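You operate a simulated robot arm through the tools that you are given. There is no shell and no other tool. Be economical: measure what you need, move in short steps, check, and stop when the job is done.

Carry out the task below with a simulated robot arm. There is one attempt and no reset: what you move stays moved.

TASK
Strip the blue block in the work table's vise and put it away.
Fine: its dial to FREE; pin into the rack's free hole before the vise lever is freed; jaw slid open; block onto the rubber mat.

It is judged by the outcome, as a careful person would: the job done as asked, and still so three seconds after it is handed in. It fails if anything else is knocked over, pushed out of place, dropped, spilled or broken.

THE ROBOT
A 6-joint arm with a two-finger parallel gripper, fixed in place. Base frame: the origin is at the foot of the arm, x ahead of it, y to its left, z up; the work surface is at about z = 864. Readings come in mm, degrees, newtons and seconds.
With the tool pointing down near the work surface it reaches from about 240 to 640 mm from the base axis. Its first joint turns from -66.0 to 66.0 degrees. Payload 2.7 kg.
The tool frame sits at the grasp point between the pads (the TCP): z along the fingers, y along the line on which they close. The tips reach 23 mm beyond it. The gripper opens to 94 mm. The fingers are 38 mm wide and 10 mm thick; the gripper's body (54 by 96 mm) begins 39 mm behind the TCP.
Orientation is told as [roll, pitch, yaw] about the base's x, y, z axes, in that order, counted from this pose: with the fingers straight down and closing along the base's y, the tool's x points along the base's -x, its y along +y and its z along -z.

THE INTERFACE
- The arm moves only by the tool step_arm. Its argument "steps" is a list of rows, each a list of 7 numbers: the opening in per cent of the stroke, from 0 (shut) to 100 (fully open), then the shift along the base's x, y, z in m, then the turn, a rotation vector about the base's x, y, z in degrees. In form: [[jaw, dx, dy, dz, rx, ry, rz], ...]. A call has 1 to 8 rows; each row shifts and turns the commanded pose from where the row before left it. Rows are played at 5 a second. More than 50 mm and 8.6 degrees between two rows, or a gripper value outside its range, and nothing of the call is played. Where a pose cannot be reached the arm comes as near as it can. A force on the tool above 70 N (or 10 N above the force at the start of the call, whichever is more), or a blocked arm, ends the call early, and 0.2 s more pass. The fingers move at their own pace (about 45 mm/s each) and stop on an object; they squeeze with about 42 N. The grip force told is the motor's: it shows also when the fingers shut on nothing. Time passes only in rows, and 0.2 s behind the last, so rows that do not move let the fingers close. It gives the time, the measured TCP pose, the force on the tool (base axes), the opening and the grip force at its end, in the units of the frame above (readings bear some noise), and new pictures: "pictures" is both (left out), scene, wrist or none.
- Cameras (640 x 400 px; columns grow to the right, rows downward): "scene" is fixed at [81.9, -430.2, 1400.9]; the picture's right is [0.68, -0.73, 0.00], its down [-0.38, -0.35, -0.86] and it looks along [0.63, 0.59, -0.51] (base axes); focal length 338 px, centre (320, 200). "wrist" rides on the gripper at [-39, 0, -44] in the tool frame; the picture's right is [0.00, -1.00, 0.00], its down [0.97, 0.00, -0.24] and it looks along [0.24, 0.00, 0.97] (tool axes); focal length 218 px, centre (320, 200). There is no depth. A picture from a camera that has moved, and an enlarged one, comes with that camera's place and axes in the base frame and with its lens. The place of the scene camera against the robot may be out by one fixed shift of up to 18 mm in any direction.
- enlarge(camera, box): a new picture of the part [left, top, right, bottom] of that camera's present view, enlarged. It takes no simulated time.
- close_job(): hands the job in; it is judged then, once.

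Work in short steps. Places have to be worked out from the pictures, the camera data and where the tool is seen: move nearer, look again, correct. Check each grasp and each placing, and mend what went wrong. You have 120 turns and 150 pictures in all, those below and enlarged ones among them. Open the gripper and draw the arm clear of the work before you hand the job in, unless the task says otherwise; then end with one line.

The tools are called by a JSON object that holds its "op" and its "data". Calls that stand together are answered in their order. step_arm: Moves the arm, as the interface text tells. Its arguments: {"type":"object","properties":{"steps":{"type":"array"},"pictures":{"type":"string","enum":["both","scene","wrist","none"]}},"required":["steps"]} The other tools are called the same way: enlarge (camera, box) takes an enlarged picture of a part of a camera's view; close_job () hands the job in.

At the start:

```text
clock: 0.0
eef_pos: [299.8, -142.9, 1184.4]
tcp_rot: [0.1, 0.0, -0.1]
force: [0.3, -0.3, 0.2]
gripper_width: 93.9
finger_force: 0.2
```

scene: 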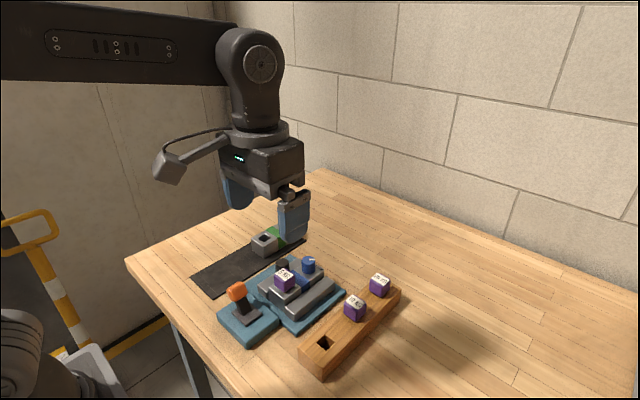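
wrist: 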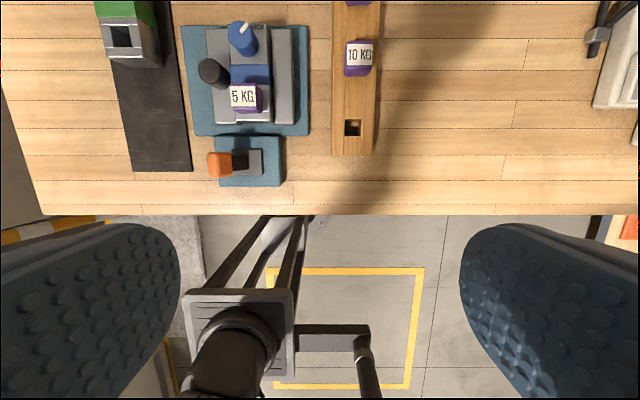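

I'll look closely at the vise, the dial, pin, lever and rack before moving.

{"op": "enlarge", "data": {"camera": "scene", "box": [180, 220, 420, 380]}}

{"op": "enlarge", "data": {"camera": "wrist", "box": [80, 0, 400, 200]}}

```text
2.50 times, centred on (300, 300) of scene
camera zoom: at [81.9, -430.2, 1400.9], right [0.68, -0.73, 0.0], down [-0.38, -0.35, -0.86], along [0.63, 0.59, -0.51], focal length 844 px, centre (370, -50)
```

zoom: 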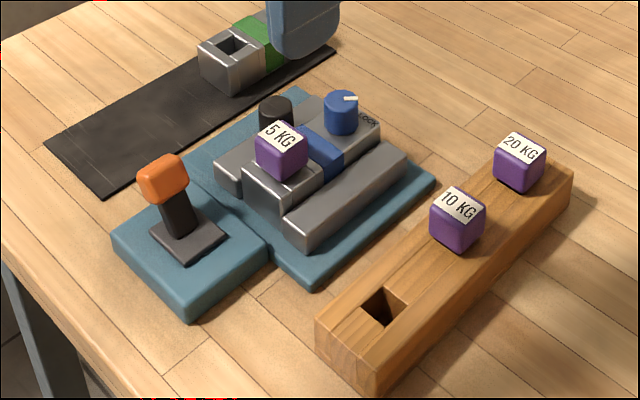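

```text
2.00 times, centred on (240, 100) of wrist
camera zoom: at [339.9, -143.4, 1228.5], right [0.0, -1.0, 0.0], down [-0.97, 0.0, 0.24], along [-0.24, 0.0, -0.97], focal length 436 px, centre (480, 400)
```

zoom: 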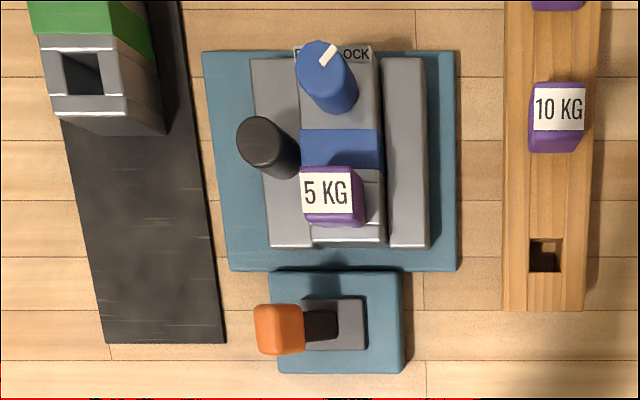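

The vise is around x≈400, y≈-50. I move above it, still well clear, for a closer look.

{"op": "step_arm", "data": {"steps": [[100, 0.03, 0.022, -0.02, 0, 0, 0], [100, 0.03, 0.022, -0.02, 0, 0, 0], [100, 0.03, 0.022, -0.02, 0, 0, 0], [100, 0.03, 0.022, -0.02, 0, 0, 0], [100, 0, 0, 0, 0, 0, 0]], "pictures": "both"}}

```text
clock: 1.2
eef_pos: [420.3, -53.4, 1104.0]
tcp_rot: [0.0, 0.0, 0.0]
force: [0.4, -0.2, -0.4]
gripper_width: 94.2
finger_force: 0.2
camera wrist: at [460.0, -55.1, 1148.1], right [0.0, -1.0, 0.0], down [-0.97, 0.0, 0.24], along [-0.24, 0.0, -0.97], focal length 218 px, centre (320, 200)
```

scene: 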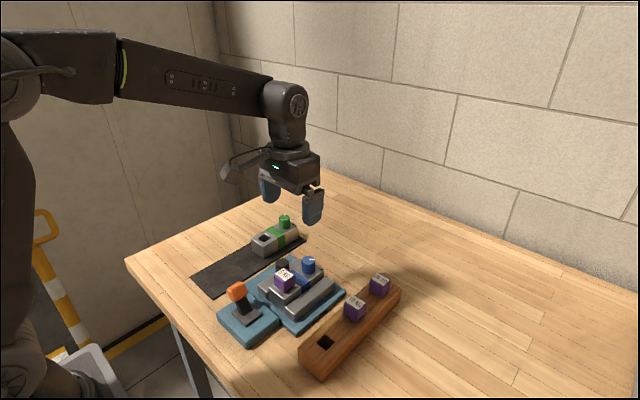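
wrist: 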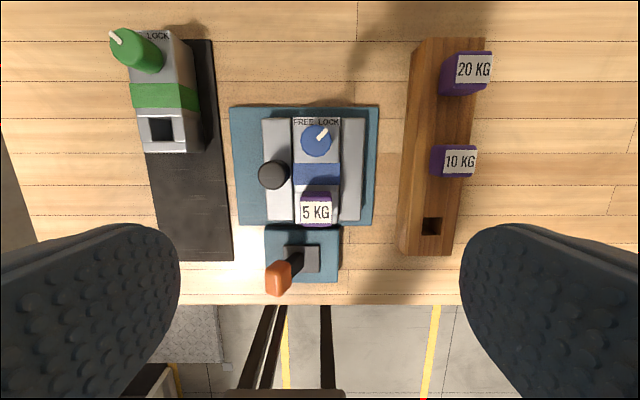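

{"op": "enlarge", "data": {"camera": "wrist", "box": [220, 100, 396, 210]}}

{"op": "enlarge", "data": {"camera": "wrist", "box": [100, 10, 292, 130]}}

{"op": "enlarge", "data": {"camera": "wrist", "box": [220, 190, 380, 310]}}

{"op": "enlarge", "data": {"camera": "scene", "box": [216, 200, 344, 280]}}

```text
3.64 times, centred on (308, 155) of wrist
camera zoom: at [460.0, -55.1, 1148.1], right [0.0, -1.0, 0.0], down [-0.97, 0.0, 0.24], along [-0.24, 0.0, -0.97], focal length 794 px, centre (364, 364)
```

zoom: 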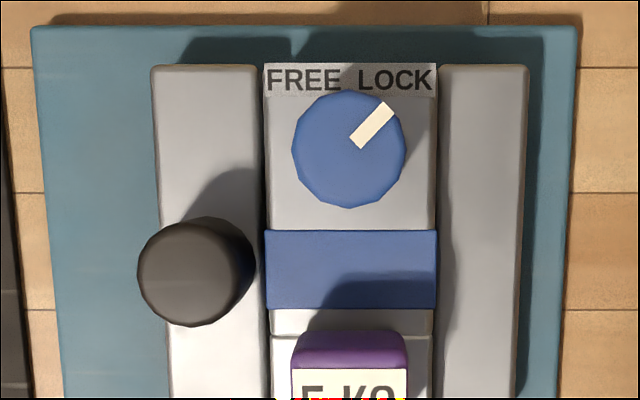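

```text
3.33 times, centred on (196, 70) of wrist
camera zoom: at [460.0, -55.1, 1148.1], right [0.0, -1.0, 0.0], down [-0.97, 0.0, 0.24], along [-0.24, 0.0, -0.97], focal length 728 px, centre (733, 633)
```

zoom: 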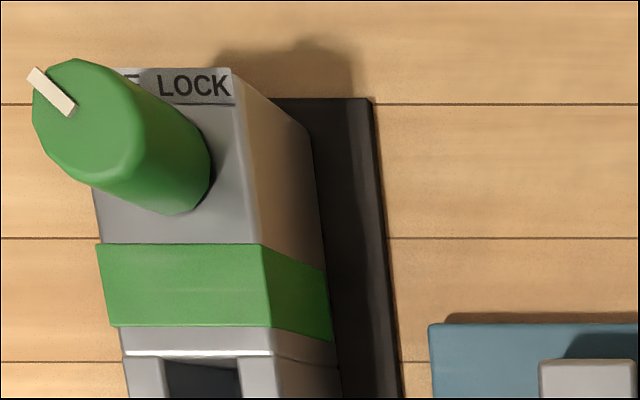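

```text
3.33 times, centred on (300, 250) of wrist
camera zoom: at [460.0, -55.1, 1148.1], right [0.0, -1.0, 0.0], down [-0.97, 0.0, 0.24], along [-0.24, 0.0, -0.97], focal length 728 px, centre (387, 33)
```

zoom: 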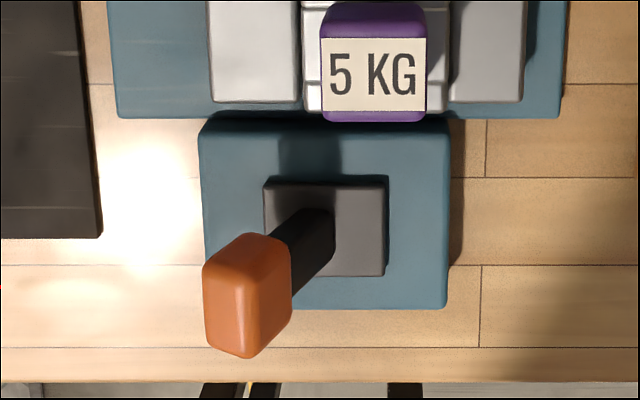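

```text
5.00 times, centred on (280, 240) of scene
camera zoom: at [81.9, -430.2, 1400.9], right [0.68, -0.73, 0.0], down [-0.38, -0.35, -0.86], along [0.63, 0.59, -0.51], focal length 1688 px, centre (520, 0)
```

zoom: 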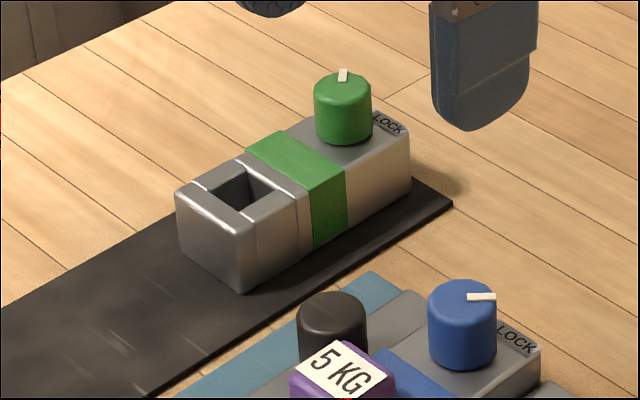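

Blue dial points at LOCK; FREE is a ~90° counter-clockwise turn (green one shows FREE). The dial is at about (465,-51), top ~z 940. I turn the gripper -90° so its sweep avoids the black jaw knob, and move over the dial.

{"op": "step_arm", "data": {"steps": [[100, 0.005, 0, -0.005, 0, 0, -8.2], [100, 0.005, 0, -0.005, 0, 0, -8.2], [100, 0.005, 0, -0.005, 0, 0, -8.2], [100, 0.005, 0, -0.005, 0, 0, -8.2], [100, 0.005, 0, -0.005, 0, 0, -8.2], [100, 0.005, 0, -0.005, 0, 0, -8.2], [100, 0.005, 0, -0.005, 0, 0, -8.2], [100, 0.005, 0, -0.005, 0, 0, -8.2]], "pictures": "none"}}

{"op": "step_arm", "data": {"steps": [[100, 0.004, 0.0024, -0.01, 0, 0, -8.2], [100, 0, 0, -0.01, 0, 0, -8.2], [100, 0, 0, -0.01, 0, 0, -8.0], [100, 0, 0, 0, 0, 0, 0]], "pictures": "both"}}

```text
clock: 3.0
eef_pos: [460.7, -54.0, 1064.2]
tcp_rot: [0.1, 0.0, -65.8]
force: [-0.1, 0.7, 0.3]
gripper_width: 94.2
finger_force: 0.0
```

```text
clock: 4.0
eef_pos: [464.1, -53.1, 1034.9]
tcp_rot: [0.0, 0.1, -90.1]
force: [-0.3, -0.1, 0.0]
gripper_width: 94.0
finger_force: 0.0
camera wrist: at [464.7, -92.2, 1078.1], right [-1.0, 0.0, 0.0], down [0.0, 0.97, 0.24], along [0.0, 0.24, -0.97], focal length 218 px, centre (320, 200)
```

scene: 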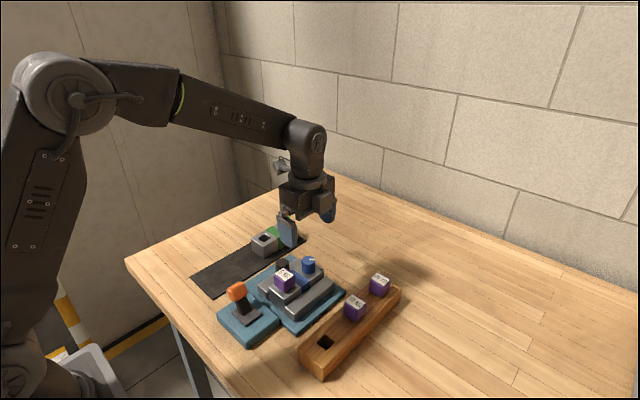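
wrist: 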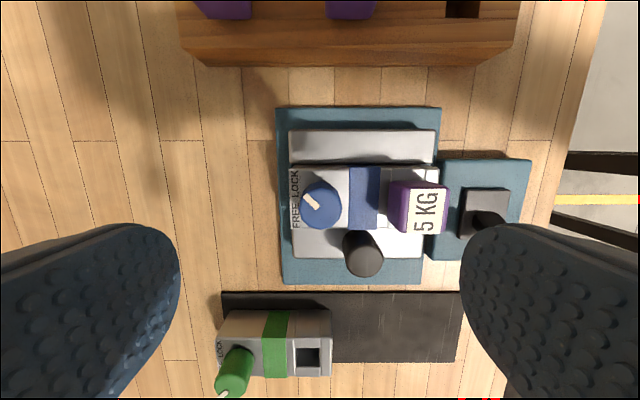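

Dial lines up at about (464,-53). I narrow the opening so the fingers clear the pin, and come down to see heights.

{"op": "step_arm", "data": {"steps": [[46, 0, 0, 0, 0, 0, 0], [46, 0, 0.001, -0.03, 0, 0, 0], [46, 0, 0, -0.025, 0, 0, 0], [46, 0, 0, 0, 0, 0, 0]], "pictures": "both"}}

{"op": "enlarge", "data": {"camera": "scene", "box": [230, 200, 390, 300]}}

```text
clock: 5.0
eef_pos: [464.3, -52.6, 978.5]
tcp_rot: [-0.1, 0.1, -90.0]
force: [0.3, 0.3, -0.5]
gripper_width: 42.9
finger_force: 0.1
camera wrist: at [465.1, -91.5, 1023.3], right [-1.0, 0.0, 0.0], down [0.0, 0.97, 0.24], along [0.0, 0.24, -0.97], focal length 218 px, centre (320, 200)
```

scene: 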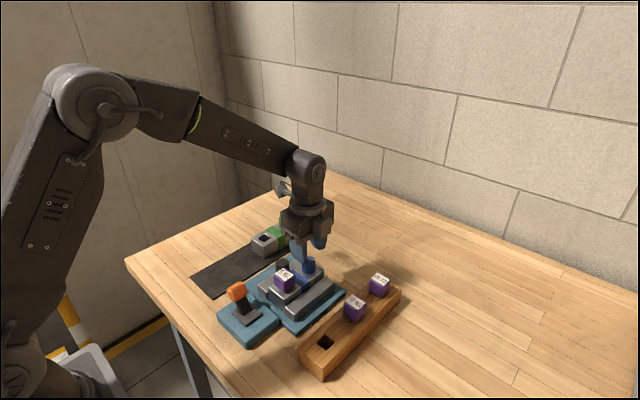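
wrist: 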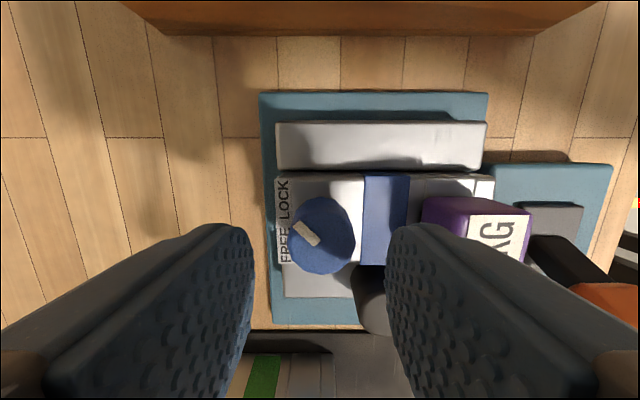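

```text
4.00 times, centred on (310, 250) of scene
camera zoom: at [81.9, -430.2, 1400.9], right [0.68, -0.73, 0.0], down [-0.38, -0.35, -0.86], along [0.63, 0.59, -0.51], focal length 1350 px, centre (360, 0)
```

zoom: 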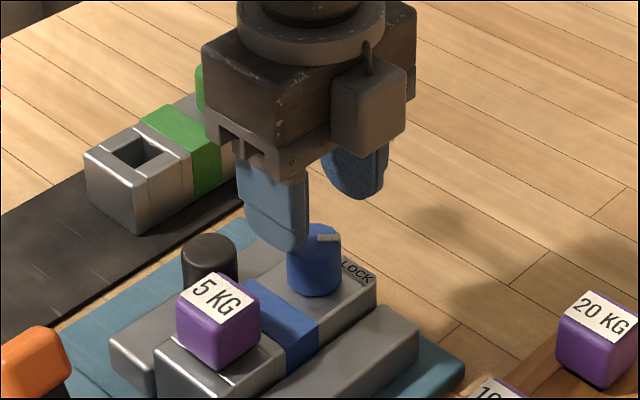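

Dial top looks like z≈930, block top ≈903, and the fingers straddle it with the knob clear. I go down to TCP z≈932 (tips ≈909) in small steps.

{"op": "step_arm", "data": {"steps": [[46, 0, 0, -0.02, 0, 0, 0], [46, 0, 0, -0.015, 0, 0, 0], [46, 0, 0, -0.01, 0, 0, 0], [46, 0, 0, 0, 0, 0, 0]], "pictures": "both"}}

{"op": "enlarge", "data": {"camera": "scene", "box": [250, 220, 378, 300]}}

```text
clock: 6.0
eef_pos: [464.7, -52.7, 933.5]
tcp_rot: [0.0, -0.1, -90.0]
force: [-2.1, 2.3, 11.7]
gripper_width: 44.0
finger_force: 1.1
camera wrist: at [465.6, -91.3, 979.1], right [-1.0, 0.0, 0.0], down [0.0, 0.97, 0.24], along [0.0, 0.24, -0.97], focal length 218 px, centre (320, 200)
```

scene: 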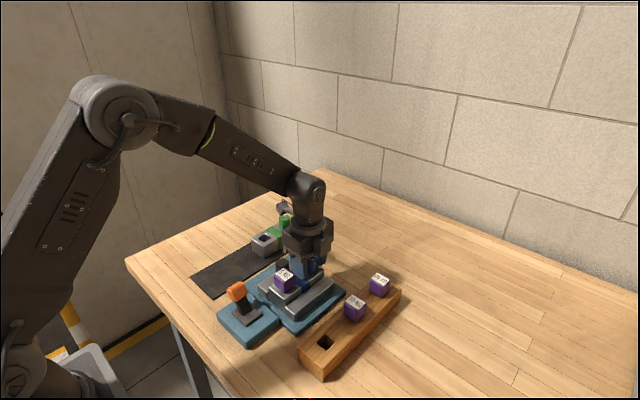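
wrist: 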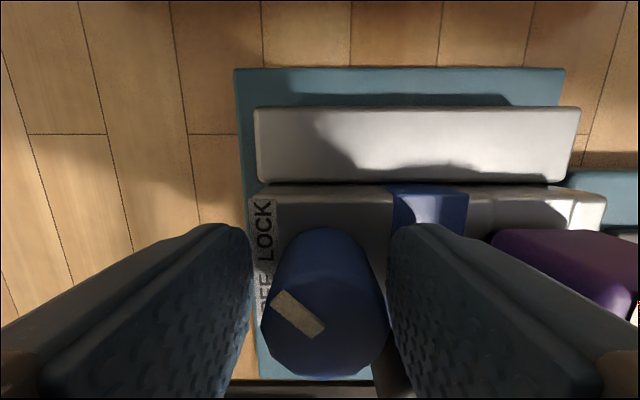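

```text
5.00 times, centred on (314, 260) of scene
camera zoom: at [81.7, -430.2, 1400.9], right [0.68, -0.73, 0.0], down [-0.38, -0.35, -0.86], along [0.63, 0.59, -0.51], focal length 1688 px, centre (350, -100)
```

zoom: 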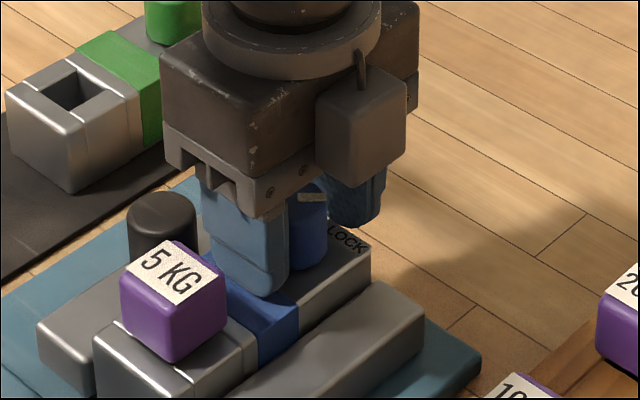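

A 12 N upward force says the tips just touch the block top (~z 910). I lift 4 mm, then close on the dial.

{"op": "step_arm", "data": {"steps": [[46, 0, 0, 0.004, 0, 0, 0], [46, 0, 0, 0, 0, 0, 0], [20, 0, 0, 0, 0, 0, 0], [20, 0, 0, 0, 0, 0, 0], [20, 0, 0, 0, 0, 0, 0]], "pictures": "wrist"}}

```text
clock: 7.2
eef_pos: [464.3, -50.8, 938.3]
tcp_rot: [0.1, 0.1, -90.0]
force: [-0.4, 0.4, 0.4]
gripper_width: 29.0
finger_force: 42.3
camera wrist: at [465.3, -91.2, 981.9], right [-1.0, 0.0, 0.0], down [0.0, 0.97, 0.24], along [0.0, 0.24, -0.97], focal length 218 px, centre (320, 200)
```

wrist: 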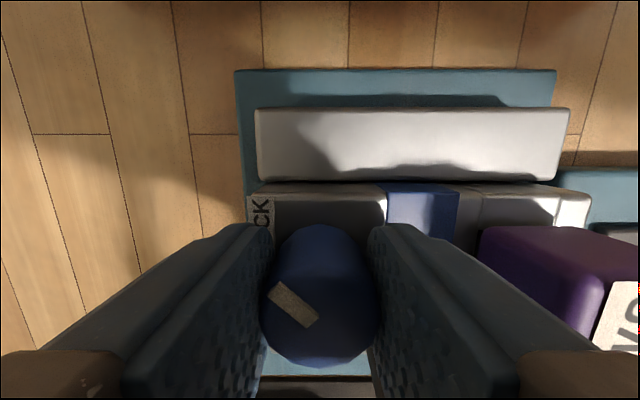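

Dial gripped (29 mm). I turn +32° and check it follows.

{"op": "step_arm", "data": {"steps": [[20, 0, 0, 0, 0, 0, 8], [20, 0, 0, 0, 0, 0, 8], [20, 0, 0, 0, 0, 0, 8], [20, 0, 0, 0, 0, 0, 8]], "pictures": "wrist"}}

```text
clock: 8.2
eef_pos: [463.7, -51.3, 938.3]
tcp_rot: [0.0, 0.0, -57.7]
force: [-0.6, 0.4, -1.2]
gripper_width: 29.2
finger_force: 42.3
camera wrist: at [485.8, -84.8, 982.4], right [-0.85, -0.53, 0.0], down [-0.52, 0.82, 0.24], along [-0.13, 0.2, -0.97], focal length 218 px, centre (320, 200)
```

wrist: 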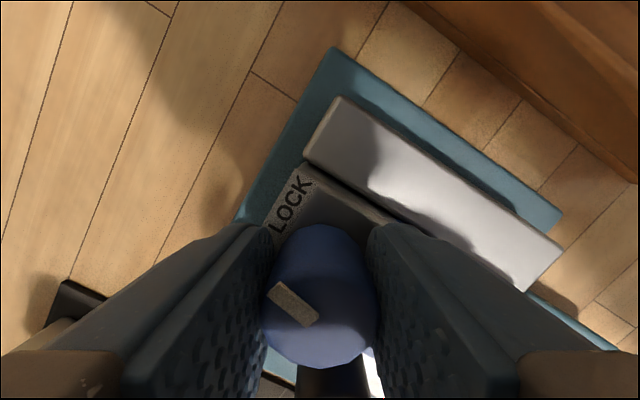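

Pointer turns with the fingers. I complete the turn to +90°.

{"op": "step_arm", "data": {"steps": [[20, 0, 0, 0, 0, 0, 8], [20, 0, 0, 0, 0, 0, 8], [20, 0, 0, 0, 0, 0, 8], [20, 0, 0, 0, 0, 0, 8], [20, 0, 0, 0, 0, 0, 8], [20, 0, 0, 0, 0, 0, 8], [20, 0, 0, 0, 0, 0, 8], [20, 0, 0, 0, 0, 0, 2]], "pictures": "wrist"}}

{"op": "enlarge", "data": {"camera": "scene", "box": [250, 220, 378, 300]}}

```text
clock: 10.0
eef_pos: [464.2, -51.1, 938.5]
tcp_rot: [0.0, 0.0, 0.2]
force: [-0.3, 1.0, -0.7]
gripper_width: 29.3
finger_force: 41.9
camera wrist: at [503.9, -52.0, 982.2], right [0.0, -1.0, 0.0], down [-0.97, 0.0, 0.24], along [-0.24, 0.0, -0.97], focal length 218 px, centre (320, 200)
```

wrist: 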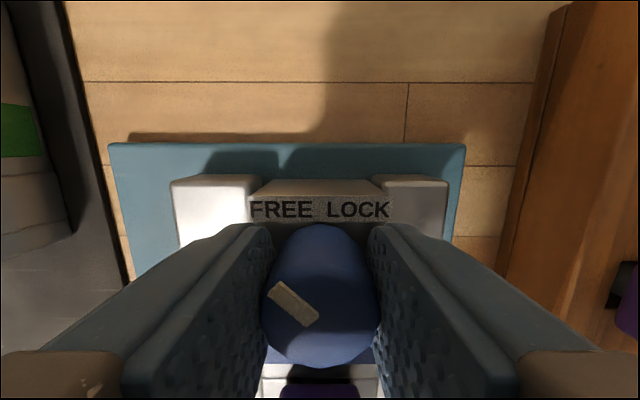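

```text
5.00 times, centred on (314, 260) of scene
camera zoom: at [82.0, -430.2, 1400.9], right [0.68, -0.73, 0.0], down [-0.38, -0.35, -0.86], along [0.63, 0.59, -0.51], focal length 1688 px, centre (350, -100)
```

zoom: 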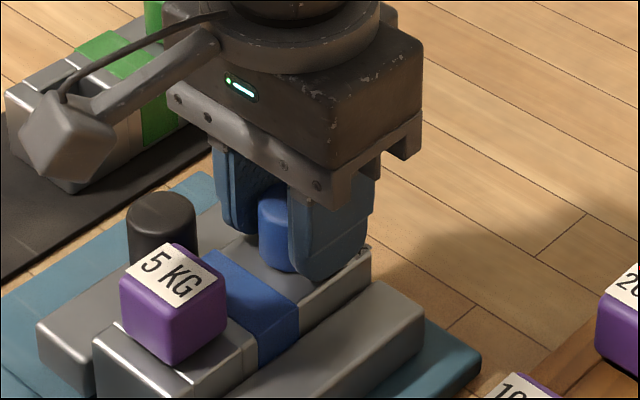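

The pointer now aims at FREE. I open just a little (knob nearby) and lift straight up.

{"op": "step_arm", "data": {"steps": [[36, 0, 0, 0, 0, 0, 0], [36, 0, 0, 0, 0, 0, 0], [36, 0, 0, 0.02, 0, 0, 0], [36, 0, 0, 0.03, 0, 0, 0], [36, 0, 0, 0.04, 0, 0, 0], [36, -0.02, 0, 0.03, 0, 0, 0], [36, -0.02, 0, 0, 0, 0, 0], [60, 0, 0, 0, 0, 0, 0]], "pictures": "wrist"}}

{"op": "enlarge", "data": {"camera": "wrist", "box": [220, 90, 460, 240]}}

```text
clock: 11.8
eef_pos: [423.3, -51.4, 1058.8]
tcp_rot: [0.0, -0.1, 0.1]
force: [0.1, 0.1, -0.5]
gripper_width: 56.3
finger_force: 0.0
camera wrist: at [463.3, -51.8, 1102.9], right [0.0, -1.0, 0.0], down [-0.97, 0.0, 0.24], along [-0.24, 0.0, -0.97], focal length 218 px, centre (320, 200)
```

wrist: 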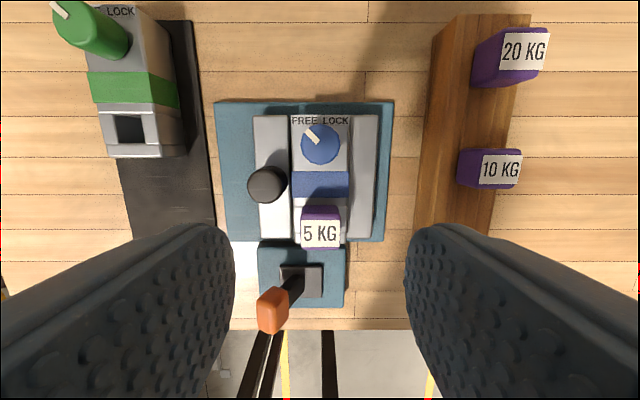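

```text
2.67 times, centred on (340, 165) of wrist
camera zoom: at [463.3, -51.8, 1102.9], right [0.0, -1.0, 0.0], down [-0.97, 0.0, 0.24], along [-0.24, 0.0, -0.97], focal length 582 px, centre (267, 293)
```

zoom: 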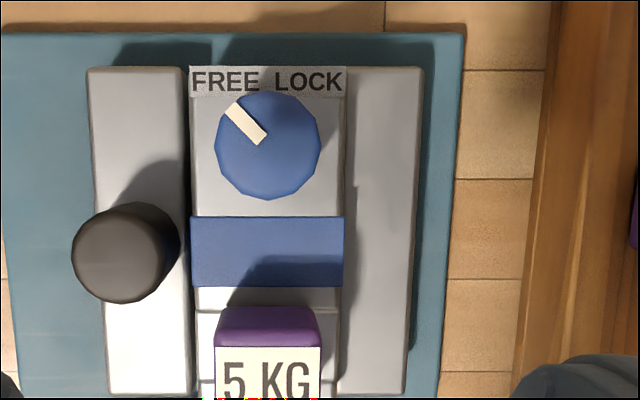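

Dial is at FREE. The pin's head is ~30 mm wide, at about (397,-51.5), top z≈944. I move above it with a 47 mm opening and check alignment.

{"op": "step_arm", "data": {"steps": [[50, -0.026, 0, -0.02, 0, 0, 0], [50, 0, 0, -0.03, 0, 0, 0], [50, 0, 0, -0.03, 0, 0, 0], [50, 0, 0, 0, 0, 0, 0]], "pictures": "wrist"}}

{"op": "enlarge", "data": {"camera": "scene", "box": [220, 220, 348, 300]}}

```text
clock: 12.8
eef_pos: [399.7, -50.5, 978.0]
tcp_rot: [0.1, 0.0, 0.0]
force: [0.0, 1.0, 0.6]
gripper_width: 47.0
finger_force: 0.0
camera wrist: at [438.3, -50.9, 1022.3], right [0.0, -1.0, 0.0], down [-0.97, 0.0, 0.24], along [-0.24, 0.0, -0.97], focal length 218 px, centre (320, 200)
```

wrist: 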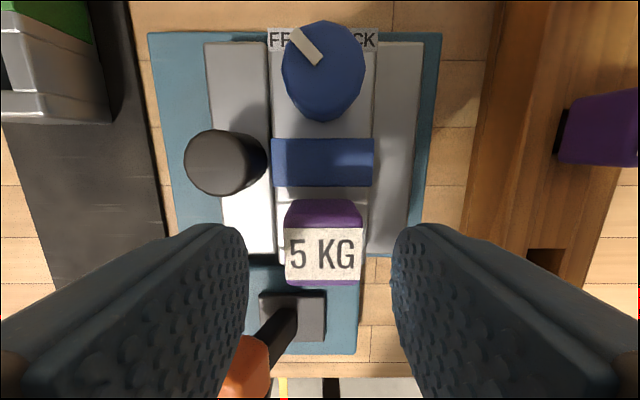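

```text
5.00 times, centred on (284, 260) of scene
camera zoom: at [81.9, -430.2, 1400.9], right [0.68, -0.73, 0.0], down [-0.38, -0.35, -0.86], along [0.63, 0.59, -0.51], focal length 1688 px, centre (500, -100)
```

zoom: 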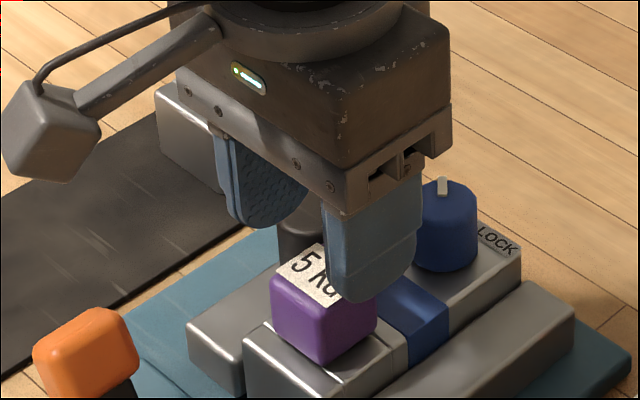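

Pin head confirmed near (397,-52). I descend to TCP z≈938 and close on it.

{"op": "step_arm", "data": {"steps": [[50, -0.0025, -0.001, -0.015, 0, 0, 0], [50, 0, 0, -0.015, 0, 0, 0], [50, 0, 0, -0.01, 0, 0, 0], [50, 0, 0, 0, 0, 0, 0], [20, 0, 0, 0, 0, 0, 0], [20, 0, 0, 0, 0, 0, 0], [20, 0, 0, 0, 0, 0, 0]], "pictures": "wrist"}}

{"op": "enlarge", "data": {"camera": "scene", "box": [220, 220, 348, 300]}}

```text
clock: 14.4
eef_pos: [395.9, -52.3, 937.2]
tcp_rot: [0.0, 0.0, 0.1]
force: [0.3, -0.1, 0.1]
gripper_width: 31.4
finger_force: 42.0
camera wrist: at [435.7, -52.6, 982.5], right [0.0, -1.0, 0.0], down [-0.97, 0.0, 0.24], along [-0.24, 0.0, -0.97], focal length 218 px, centre (320, 200)
```

wrist: 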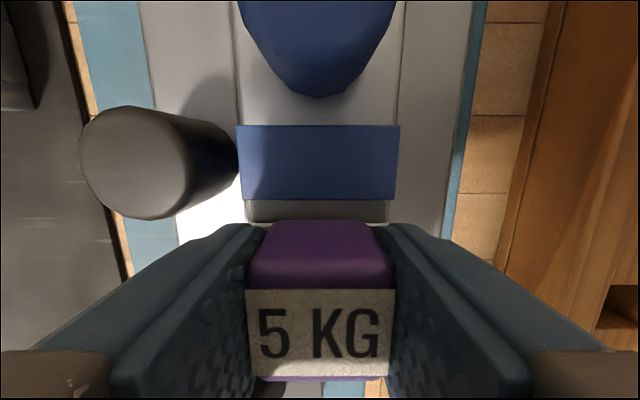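

```text
5.00 times, centred on (284, 260) of scene
camera zoom: at [81.9, -430.2, 1400.9], right [0.68, -0.73, 0.0], down [-0.38, -0.35, -0.86], along [0.63, 0.59, -0.51], focal length 1688 px, centre (500, -100)
```

zoom: 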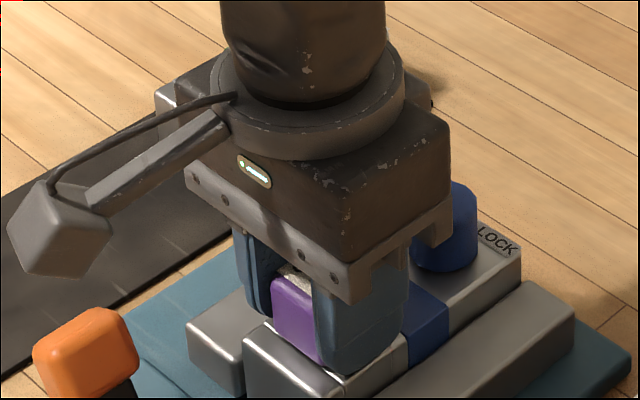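

Head gripped at 31 mm. I lift straight up slowly and check that it comes out.

{"op": "step_arm", "data": {"steps": [[20, 0, 0, 0.005, 0, 0, 0], [20, 0, 0, 0.01, 0, 0, 0], [20, 0, 0, 0.015, 0, 0, 0], [20, 0, 0, 0.02, 0, 0, 0], [20, 0, 0, 0.025, 0, 0, 0], [20, 0, 0, 0.025, 0, 0, 0], [20, 0, 0, 0, 0, 0, 0]], "pictures": "both"}}

{"op": "enlarge", "data": {"camera": "scene", "box": [200, 200, 392, 320]}}

```text
clock: 16.0
eef_pos: [397.0, -53.7, 1039.4]
tcp_rot: [0.0, 0.0, 0.1]
force: [-0.6, 0.0, -0.7]
gripper_width: 31.0
finger_force: 42.1
camera wrist: at [436.0, -53.3, 1082.9], right [0.0, -1.0, 0.0], down [-0.97, 0.0, 0.24], along [-0.24, 0.0, -0.97], focal length 218 px, centre (320, 200)
```

scene: 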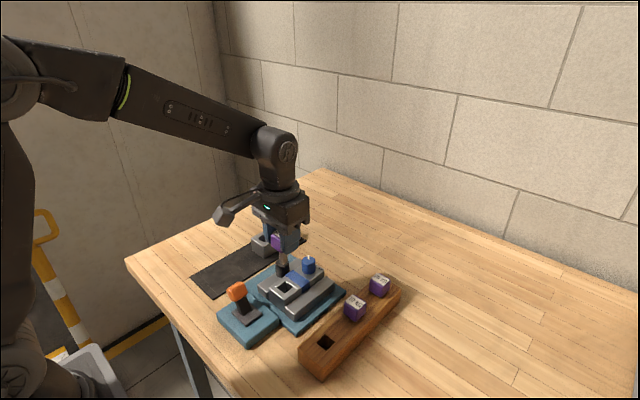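
wrist: 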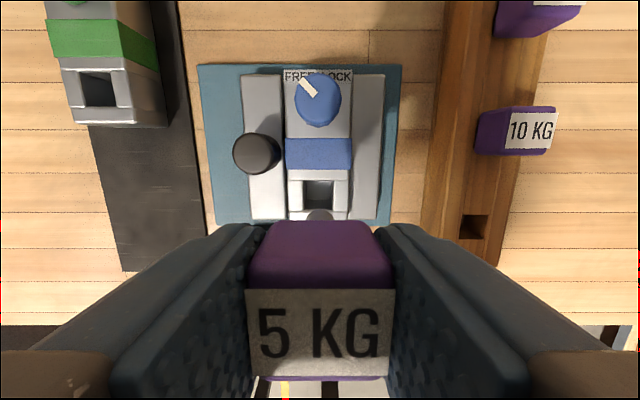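

```text
3.33 times, centred on (296, 260) of scene
camera zoom: at [81.9, -430.2, 1400.9], right [0.68, -0.73, 0.0], down [-0.38, -0.35, -0.86], along [0.63, 0.59, -0.51], focal length 1125 px, centre (400, 0)
```

zoom: 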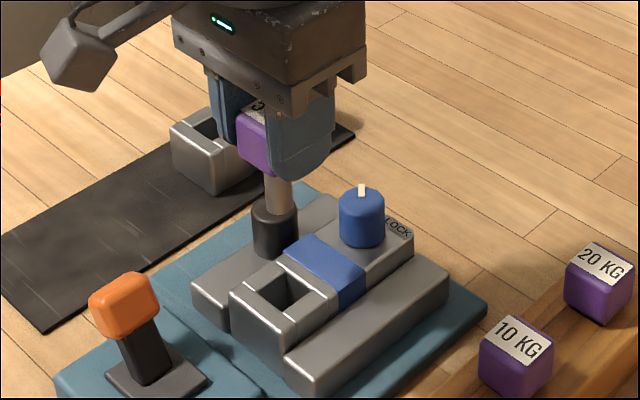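

Pin is out, with a round shaft below. The rack's free hole computes to about (365.5,-189.5), rack top z≈901. I carry the pin over there at height.

{"op": "step_arm", "data": {"steps": [[20, -0.008, -0.034, 0, 0, 0, 0], [20, -0.008, -0.034, 0, 0, 0, 0], [20, -0.008, -0.034, 0, 0, 0, 0], [20, -0.008, -0.034, 0, 0, 0, 0], [20, 0, 0, 0, 0, 0, 0]], "pictures": "both"}}

{"op": "enlarge", "data": {"camera": "scene", "box": [264, 240, 424, 380]}}

{"op": "enlarge", "data": {"camera": "wrist", "box": [240, 140, 400, 240]}}

```text
clock: 17.2
eef_pos: [364.0, -188.3, 1039.8]
tcp_rot: [-0.1, 0.1, 0.0]
force: [0.3, -0.2, 0.0]
gripper_width: 31.1
finger_force: 41.7
camera wrist: at [403.4, -190.0, 1083.1], right [0.0, -1.0, 0.0], down [-0.97, 0.0, 0.24], along [-0.24, 0.0, -0.97], focal length 218 px, centre (320, 200)
```

scene: 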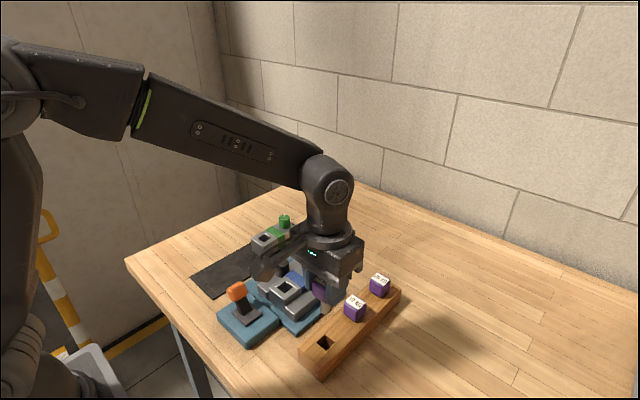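
wrist: 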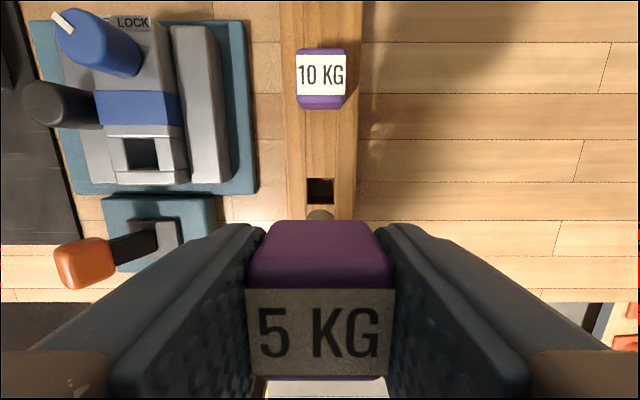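

```text
2.86 times, centred on (344, 310) of scene
camera zoom: at [81.9, -430.3, 1400.9], right [0.68, -0.73, 0.0], down [-0.38, -0.35, -0.86], along [0.63, 0.59, -0.51], focal length 964 px, centre (251, -114)
```

zoom: 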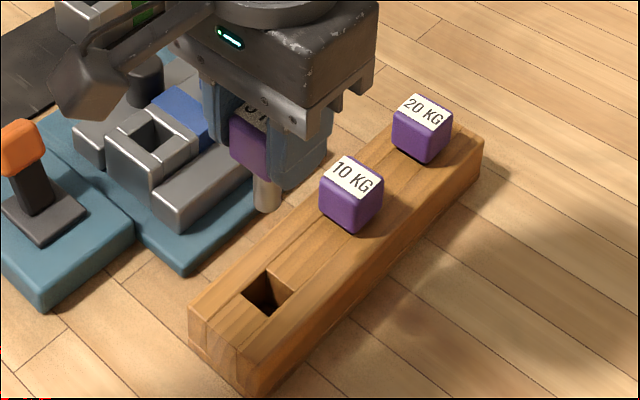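

```text
4.00 times, centred on (320, 190) of wrist
camera zoom: at [403.4, -190.0, 1083.1], right [0.0, -1.0, 0.0], down [-0.97, 0.0, 0.24], along [-0.24, 0.0, -0.97], focal length 873 px, centre (320, 240)
```

zoom: 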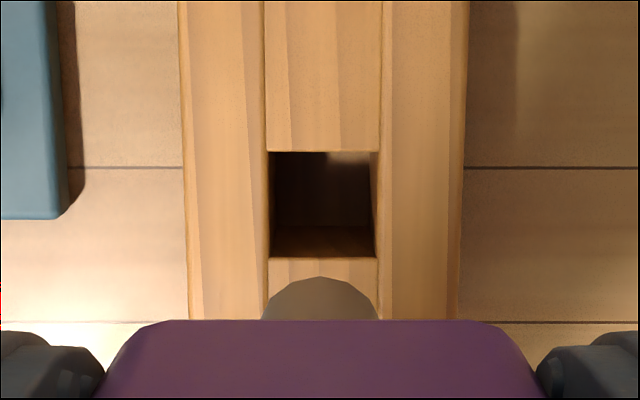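

Hole (≈23 mm square) centre ≈(366,-190), shaft (≈15 mm) about (365,-190), tip ≈60 mm below the TCP. I nudge +1 mm in x and come down to just above the hole.

{"op": "step_arm", "data": {"steps": [[20, 0.001, 0, -0.02, 0, 0, 0], [20, 0, 0, -0.02, 0, 0, 0], [20, 0, 0, -0.02, 0, 0, 0], [20, 0, 0, -0.006, 0, 0, 0], [20, 0, 0, 0, 0, 0, 0]], "pictures": "wrist"}}

{"op": "enlarge", "data": {"camera": "scene", "box": [284, 260, 412, 380]}}

{"op": "enlarge", "data": {"camera": "wrist", "box": [240, 140, 400, 240]}}

```text
clock: 18.4
eef_pos: [365.4, -189.4, 973.8]
tcp_rot: [0.0, 0.0, 0.0]
force: [0.7, -0.2, -0.8]
gripper_width: 31.0
finger_force: 42.1
camera wrist: at [404.4, -189.3, 1016.3], right [0.0, -1.0, 0.0], down [-0.97, 0.0, 0.24], along [-0.24, 0.0, -0.97], focal length 218 px, centre (320, 200)
```

wrist: 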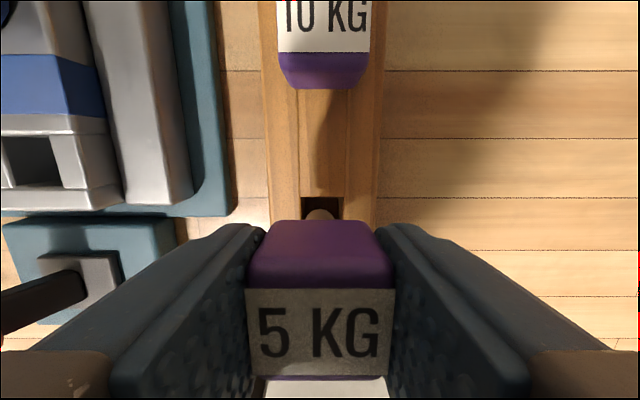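

```text
3.33 times, centred on (348, 320) of scene
camera zoom: at [81.9, -430.2, 1400.9], right [0.68, -0.73, 0.0], down [-0.38, -0.35, -0.86], along [0.63, 0.59, -0.51], focal length 1125 px, centre (227, -200)
```

zoom: 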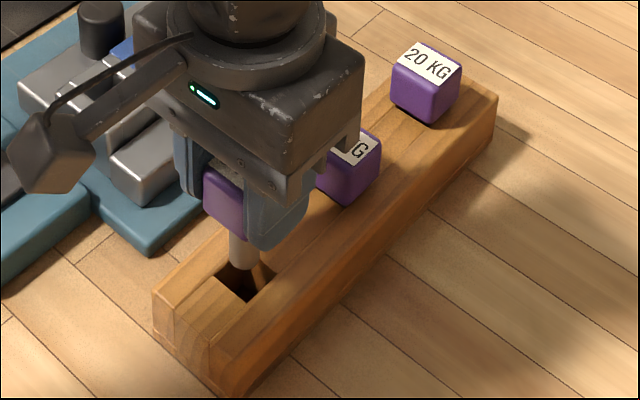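

```text
4.00 times, centred on (320, 190) of wrist
camera zoom: at [404.4, -189.3, 1016.3], right [0.0, -1.0, 0.0], down [-0.97, 0.0, 0.24], along [-0.24, 0.0, -0.97], focal length 873 px, centre (320, 240)
```

zoom: 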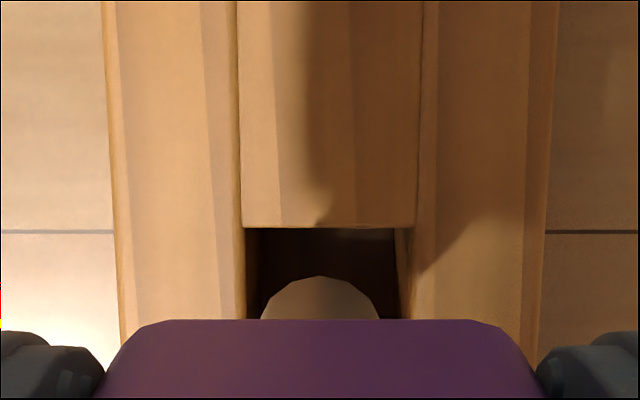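

Shaft tip is over the hole with ~3 mm margins; I shift 1 mm in -y and lower it in.

{"op": "step_arm", "data": {"steps": [[20, 0, -0.001, -0.005, 0, 0, 0], [20, 0, 0, -0.01, 0, 0, 0], [20, 0, 0, -0.01, 0, 0, 0], [20, 0, 0, -0.01, 0, 0, 0], [20, 0, 0, -0.006, 0, 0, 0], [20, 0, 0, -0.003, 0, 0, 0], [20, 0, 0, 0, 0, 0, 0]], "pictures": "both"}}

{"op": "enlarge", "data": {"camera": "scene", "box": [284, 260, 412, 380]}}

```text
clock: 20.0
eef_pos: [366.1, -188.8, 928.4]
tcp_rot: [-0.1, 0.0, 0.0]
force: [-0.3, -0.7, 0.6]
gripper_width: 31.1
finger_force: 42.1
camera wrist: at [404.7, -190.2, 972.3], right [0.0, -1.0, 0.0], down [-0.97, 0.0, 0.24], along [-0.24, 0.0, -0.97], focal length 218 px, centre (320, 200)
```

scene: 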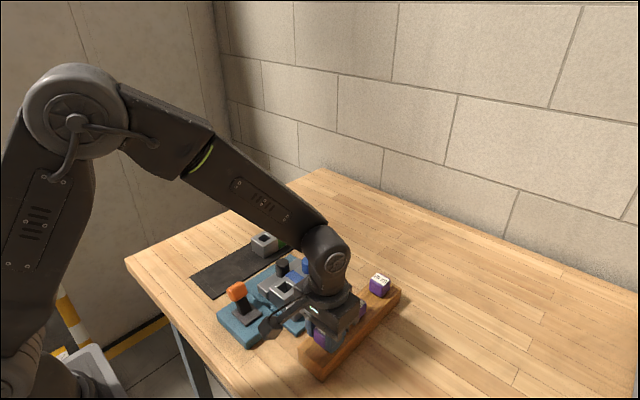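
wrist: 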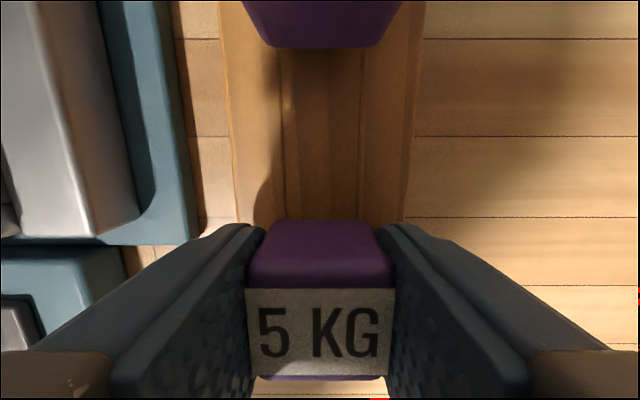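

```text
3.33 times, centred on (348, 320) of scene
camera zoom: at [81.9, -430.2, 1400.9], right [0.68, -0.73, 0.0], down [-0.38, -0.35, -0.86], along [0.63, 0.59, -0.51], focal length 1125 px, centre (227, -200)
```

zoom: 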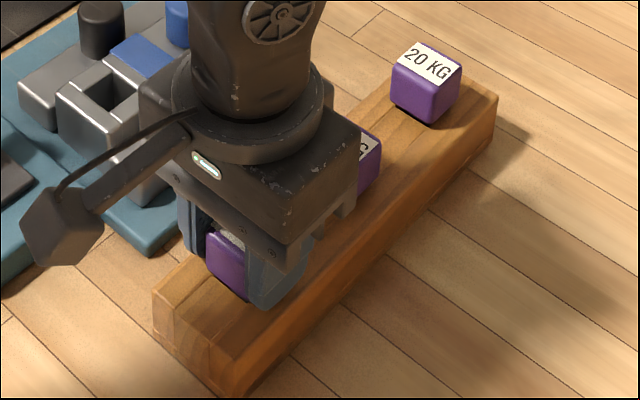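

Inserted with no resistance; now about to seat. I lower in 1–2 mm steps to find contact.

{"op": "step_arm", "data": {"steps": [[20, 0, 0, -0.002, 0, 0, 0], [20, 0, 0, -0.001, 0, 0, 0], [20, 0, 0, -0.001, 0, 0, 0], [20, 0, 0, 0, 0, 0, 0]], "pictures": "none"}}

```text
clock: 21.0
eef_pos: [365.4, -189.7, 926.5]
tcp_rot: [-0.2, -0.3, 0.0]
force: [-6.9, 3.7, 41.9]
gripper_width: 31.0
finger_force: 42.3
```

Seated (42 N upward). I back off 2 mm to unload, open a little, and lift clear.

{"op": "step_arm", "data": {"steps": [[20, 0, 0, 0.002, 0, 0, 0], [20, 0, 0, 0, 0, 0, 0], [46, 0, 0, 0, 0, 0, 0], [46, 0, 0, 0, 0, 0, 0], [46, 0, 0, 0.02, 0, 0, 0], [46, 0, 0, 0.04, 0, 0, 0], [46, 0, 0, 0.045, 0, 0, 0], [46, 0, 0, 0, 0, 0, 0]], "pictures": "both"}}

{"op": "enlarge", "data": {"camera": "scene", "box": [210, 250, 410, 375]}}

```text
clock: 22.8
eef_pos: [364.5, -188.1, 1032.0]
tcp_rot: [0.0, 0.0, 0.1]
force: [0.1, 0.1, 0.1]
gripper_width: 42.8
finger_force: 0.1
camera wrist: at [404.4, -188.5, 1076.2], right [0.0, -1.0, 0.0], down [-0.97, 0.0, 0.24], along [-0.24, 0.0, -0.97], focal length 218 px, centre (320, 200)
```

scene: 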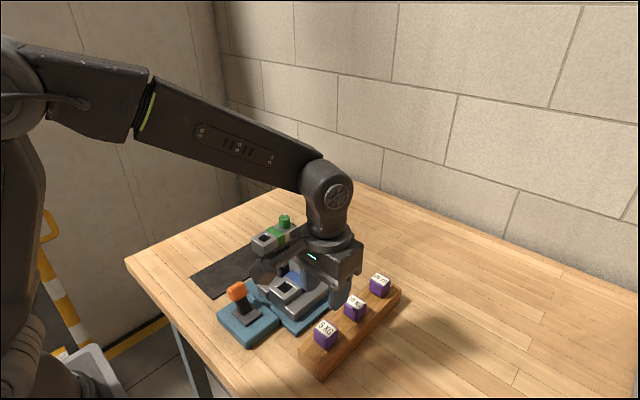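
wrist: 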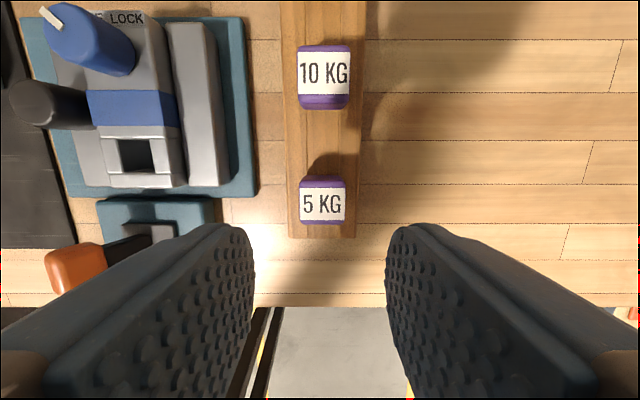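

```text
3.20 times, centred on (310, 312) of scene
camera zoom: at [81.9, -430.2, 1400.9], right [0.68, -0.73, 0.0], down [-0.38, -0.35, -0.86], along [0.63, 0.59, -0.51], focal length 1080 px, centre (352, -160)
```

zoom: 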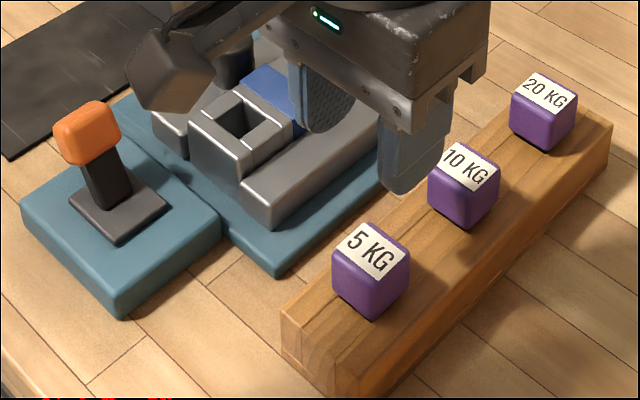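

Pin is seated in the rack. Next the lever: its orange head is at about (317,-9,935), leaning to +y from its base at (314,-30). I move over it for a close look.

{"op": "step_arm", "data": {"steps": [[46, -0.01, 0.044, 0.005, 0, 0, 0], [46, -0.01, 0.044, 0, 0, 0, 0], [46, -0.012, 0.044, 0, 0, 0, 0], [46, -0.015, 0.044, 0, 0, 0, 0], [0, 0, 0.02, 0, 0, 0, 0], [0, 0, 0, 0, 0, 0, 0]], "pictures": "both"}}

{"op": "enlarge", "data": {"camera": "wrist", "box": [240, 100, 480, 250]}}

{"op": "enlarge", "data": {"camera": "scene", "box": [190, 250, 330, 350]}}

```text
clock: 24.2
eef_pos: [317.3, 7.2, 1036.5]
tcp_rot: [0.0, 0.1, -0.1]
force: [-0.3, -0.9, 0.7]
gripper_width: 0.1
finger_force: 9.6
camera wrist: at [356.9, 6.7, 1080.6], right [0.0, -1.0, 0.0], down [-0.97, 0.0, 0.24], along [-0.24, 0.0, -0.97], focal length 218 px, centre (320, 200)
```

scene: 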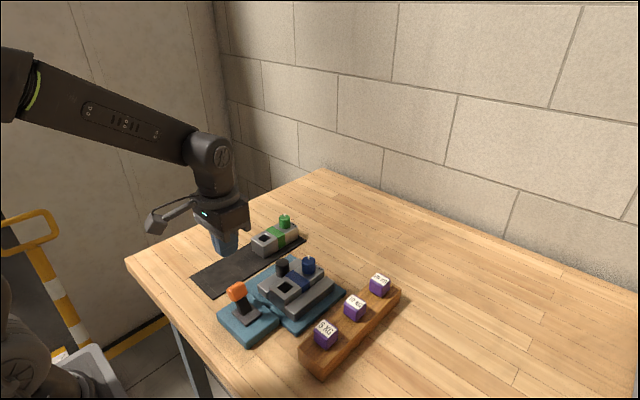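
wrist: 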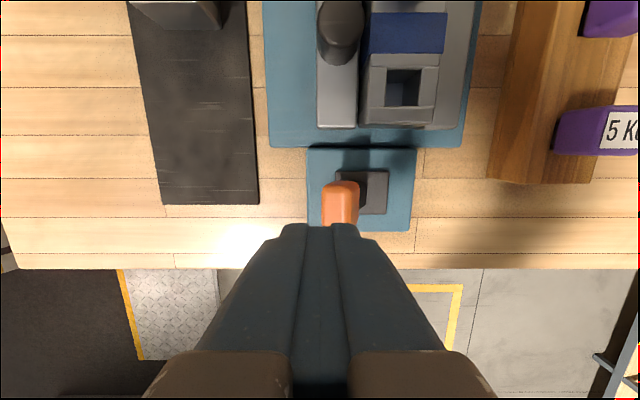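

```text
2.67 times, centred on (360, 175) of wrist
camera zoom: at [356.9, 6.7, 1080.6], right [0.0, -1.0, 0.0], down [-0.97, 0.0, 0.24], along [-0.24, 0.0, -0.97], focal length 582 px, centre (213, 267)
```

zoom: 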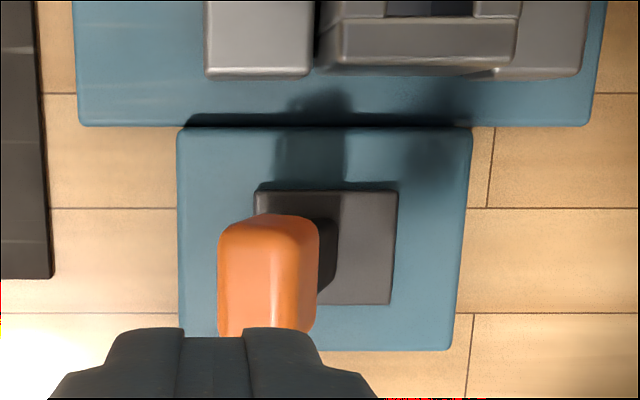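

```text
4.00 times, centred on (260, 300) of scene
camera zoom: at [81.9, -430.2, 1400.9], right [0.68, -0.73, 0.0], down [-0.38, -0.35, -0.86], along [0.63, 0.59, -0.51], focal length 1350 px, centre (560, -200)
```

zoom: 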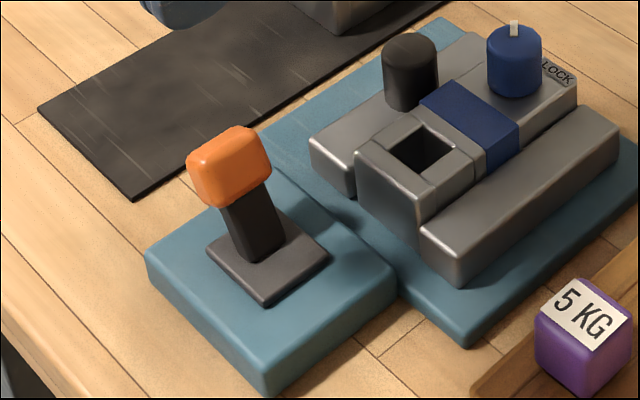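

Lever hinges about x; freeing it means throwing it over to the -y side. With shut fingers I go down on its +y side (y≈26).

{"op": "step_arm", "data": {"steps": [[0, 0, 0.019, 0, 0, 0, 0], [0, 0, 0, -0.04, 0, 0, 0], [0, 0, 0, -0.04, 0, 0, 0], [0, 0, 0, -0.021, 0, 0, 0], [0, 0, 0, 0, 0, 0, 0]], "pictures": "both"}}

{"op": "enlarge", "data": {"camera": "scene", "box": [190, 250, 330, 350]}}

```text
clock: 25.4
eef_pos: [316.6, 25.9, 935.4]
tcp_rot: [0.0, -0.1, 0.0]
force: [0.5, 1.0, -0.4]
gripper_width: 0.0
finger_force: 42.0
camera wrist: at [357.3, 25.5, 979.2], right [0.0, -1.0, 0.0], down [-0.97, 0.0, 0.24], along [-0.24, 0.0, -0.97], focal length 218 px, centre (320, 200)
```

scene: 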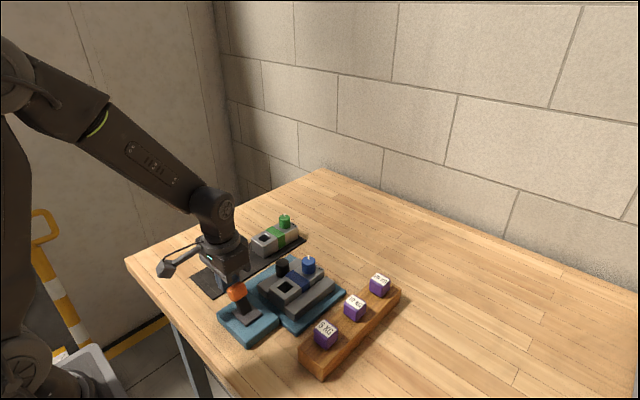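
wrist: 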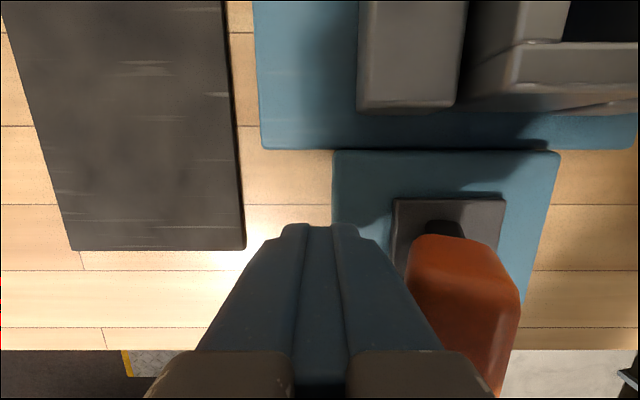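

```text
4.00 times, centred on (260, 300) of scene
camera zoom: at [81.9, -430.2, 1400.9], right [0.68, -0.73, 0.0], down [-0.38, -0.35, -0.86], along [0.63, 0.59, -0.51], focal length 1350 px, centre (560, -200)
```

zoom: 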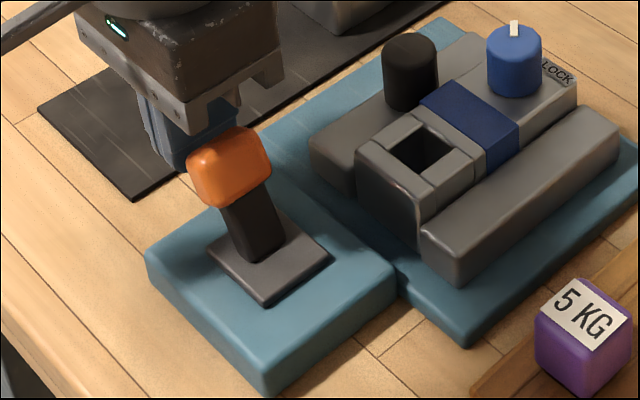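

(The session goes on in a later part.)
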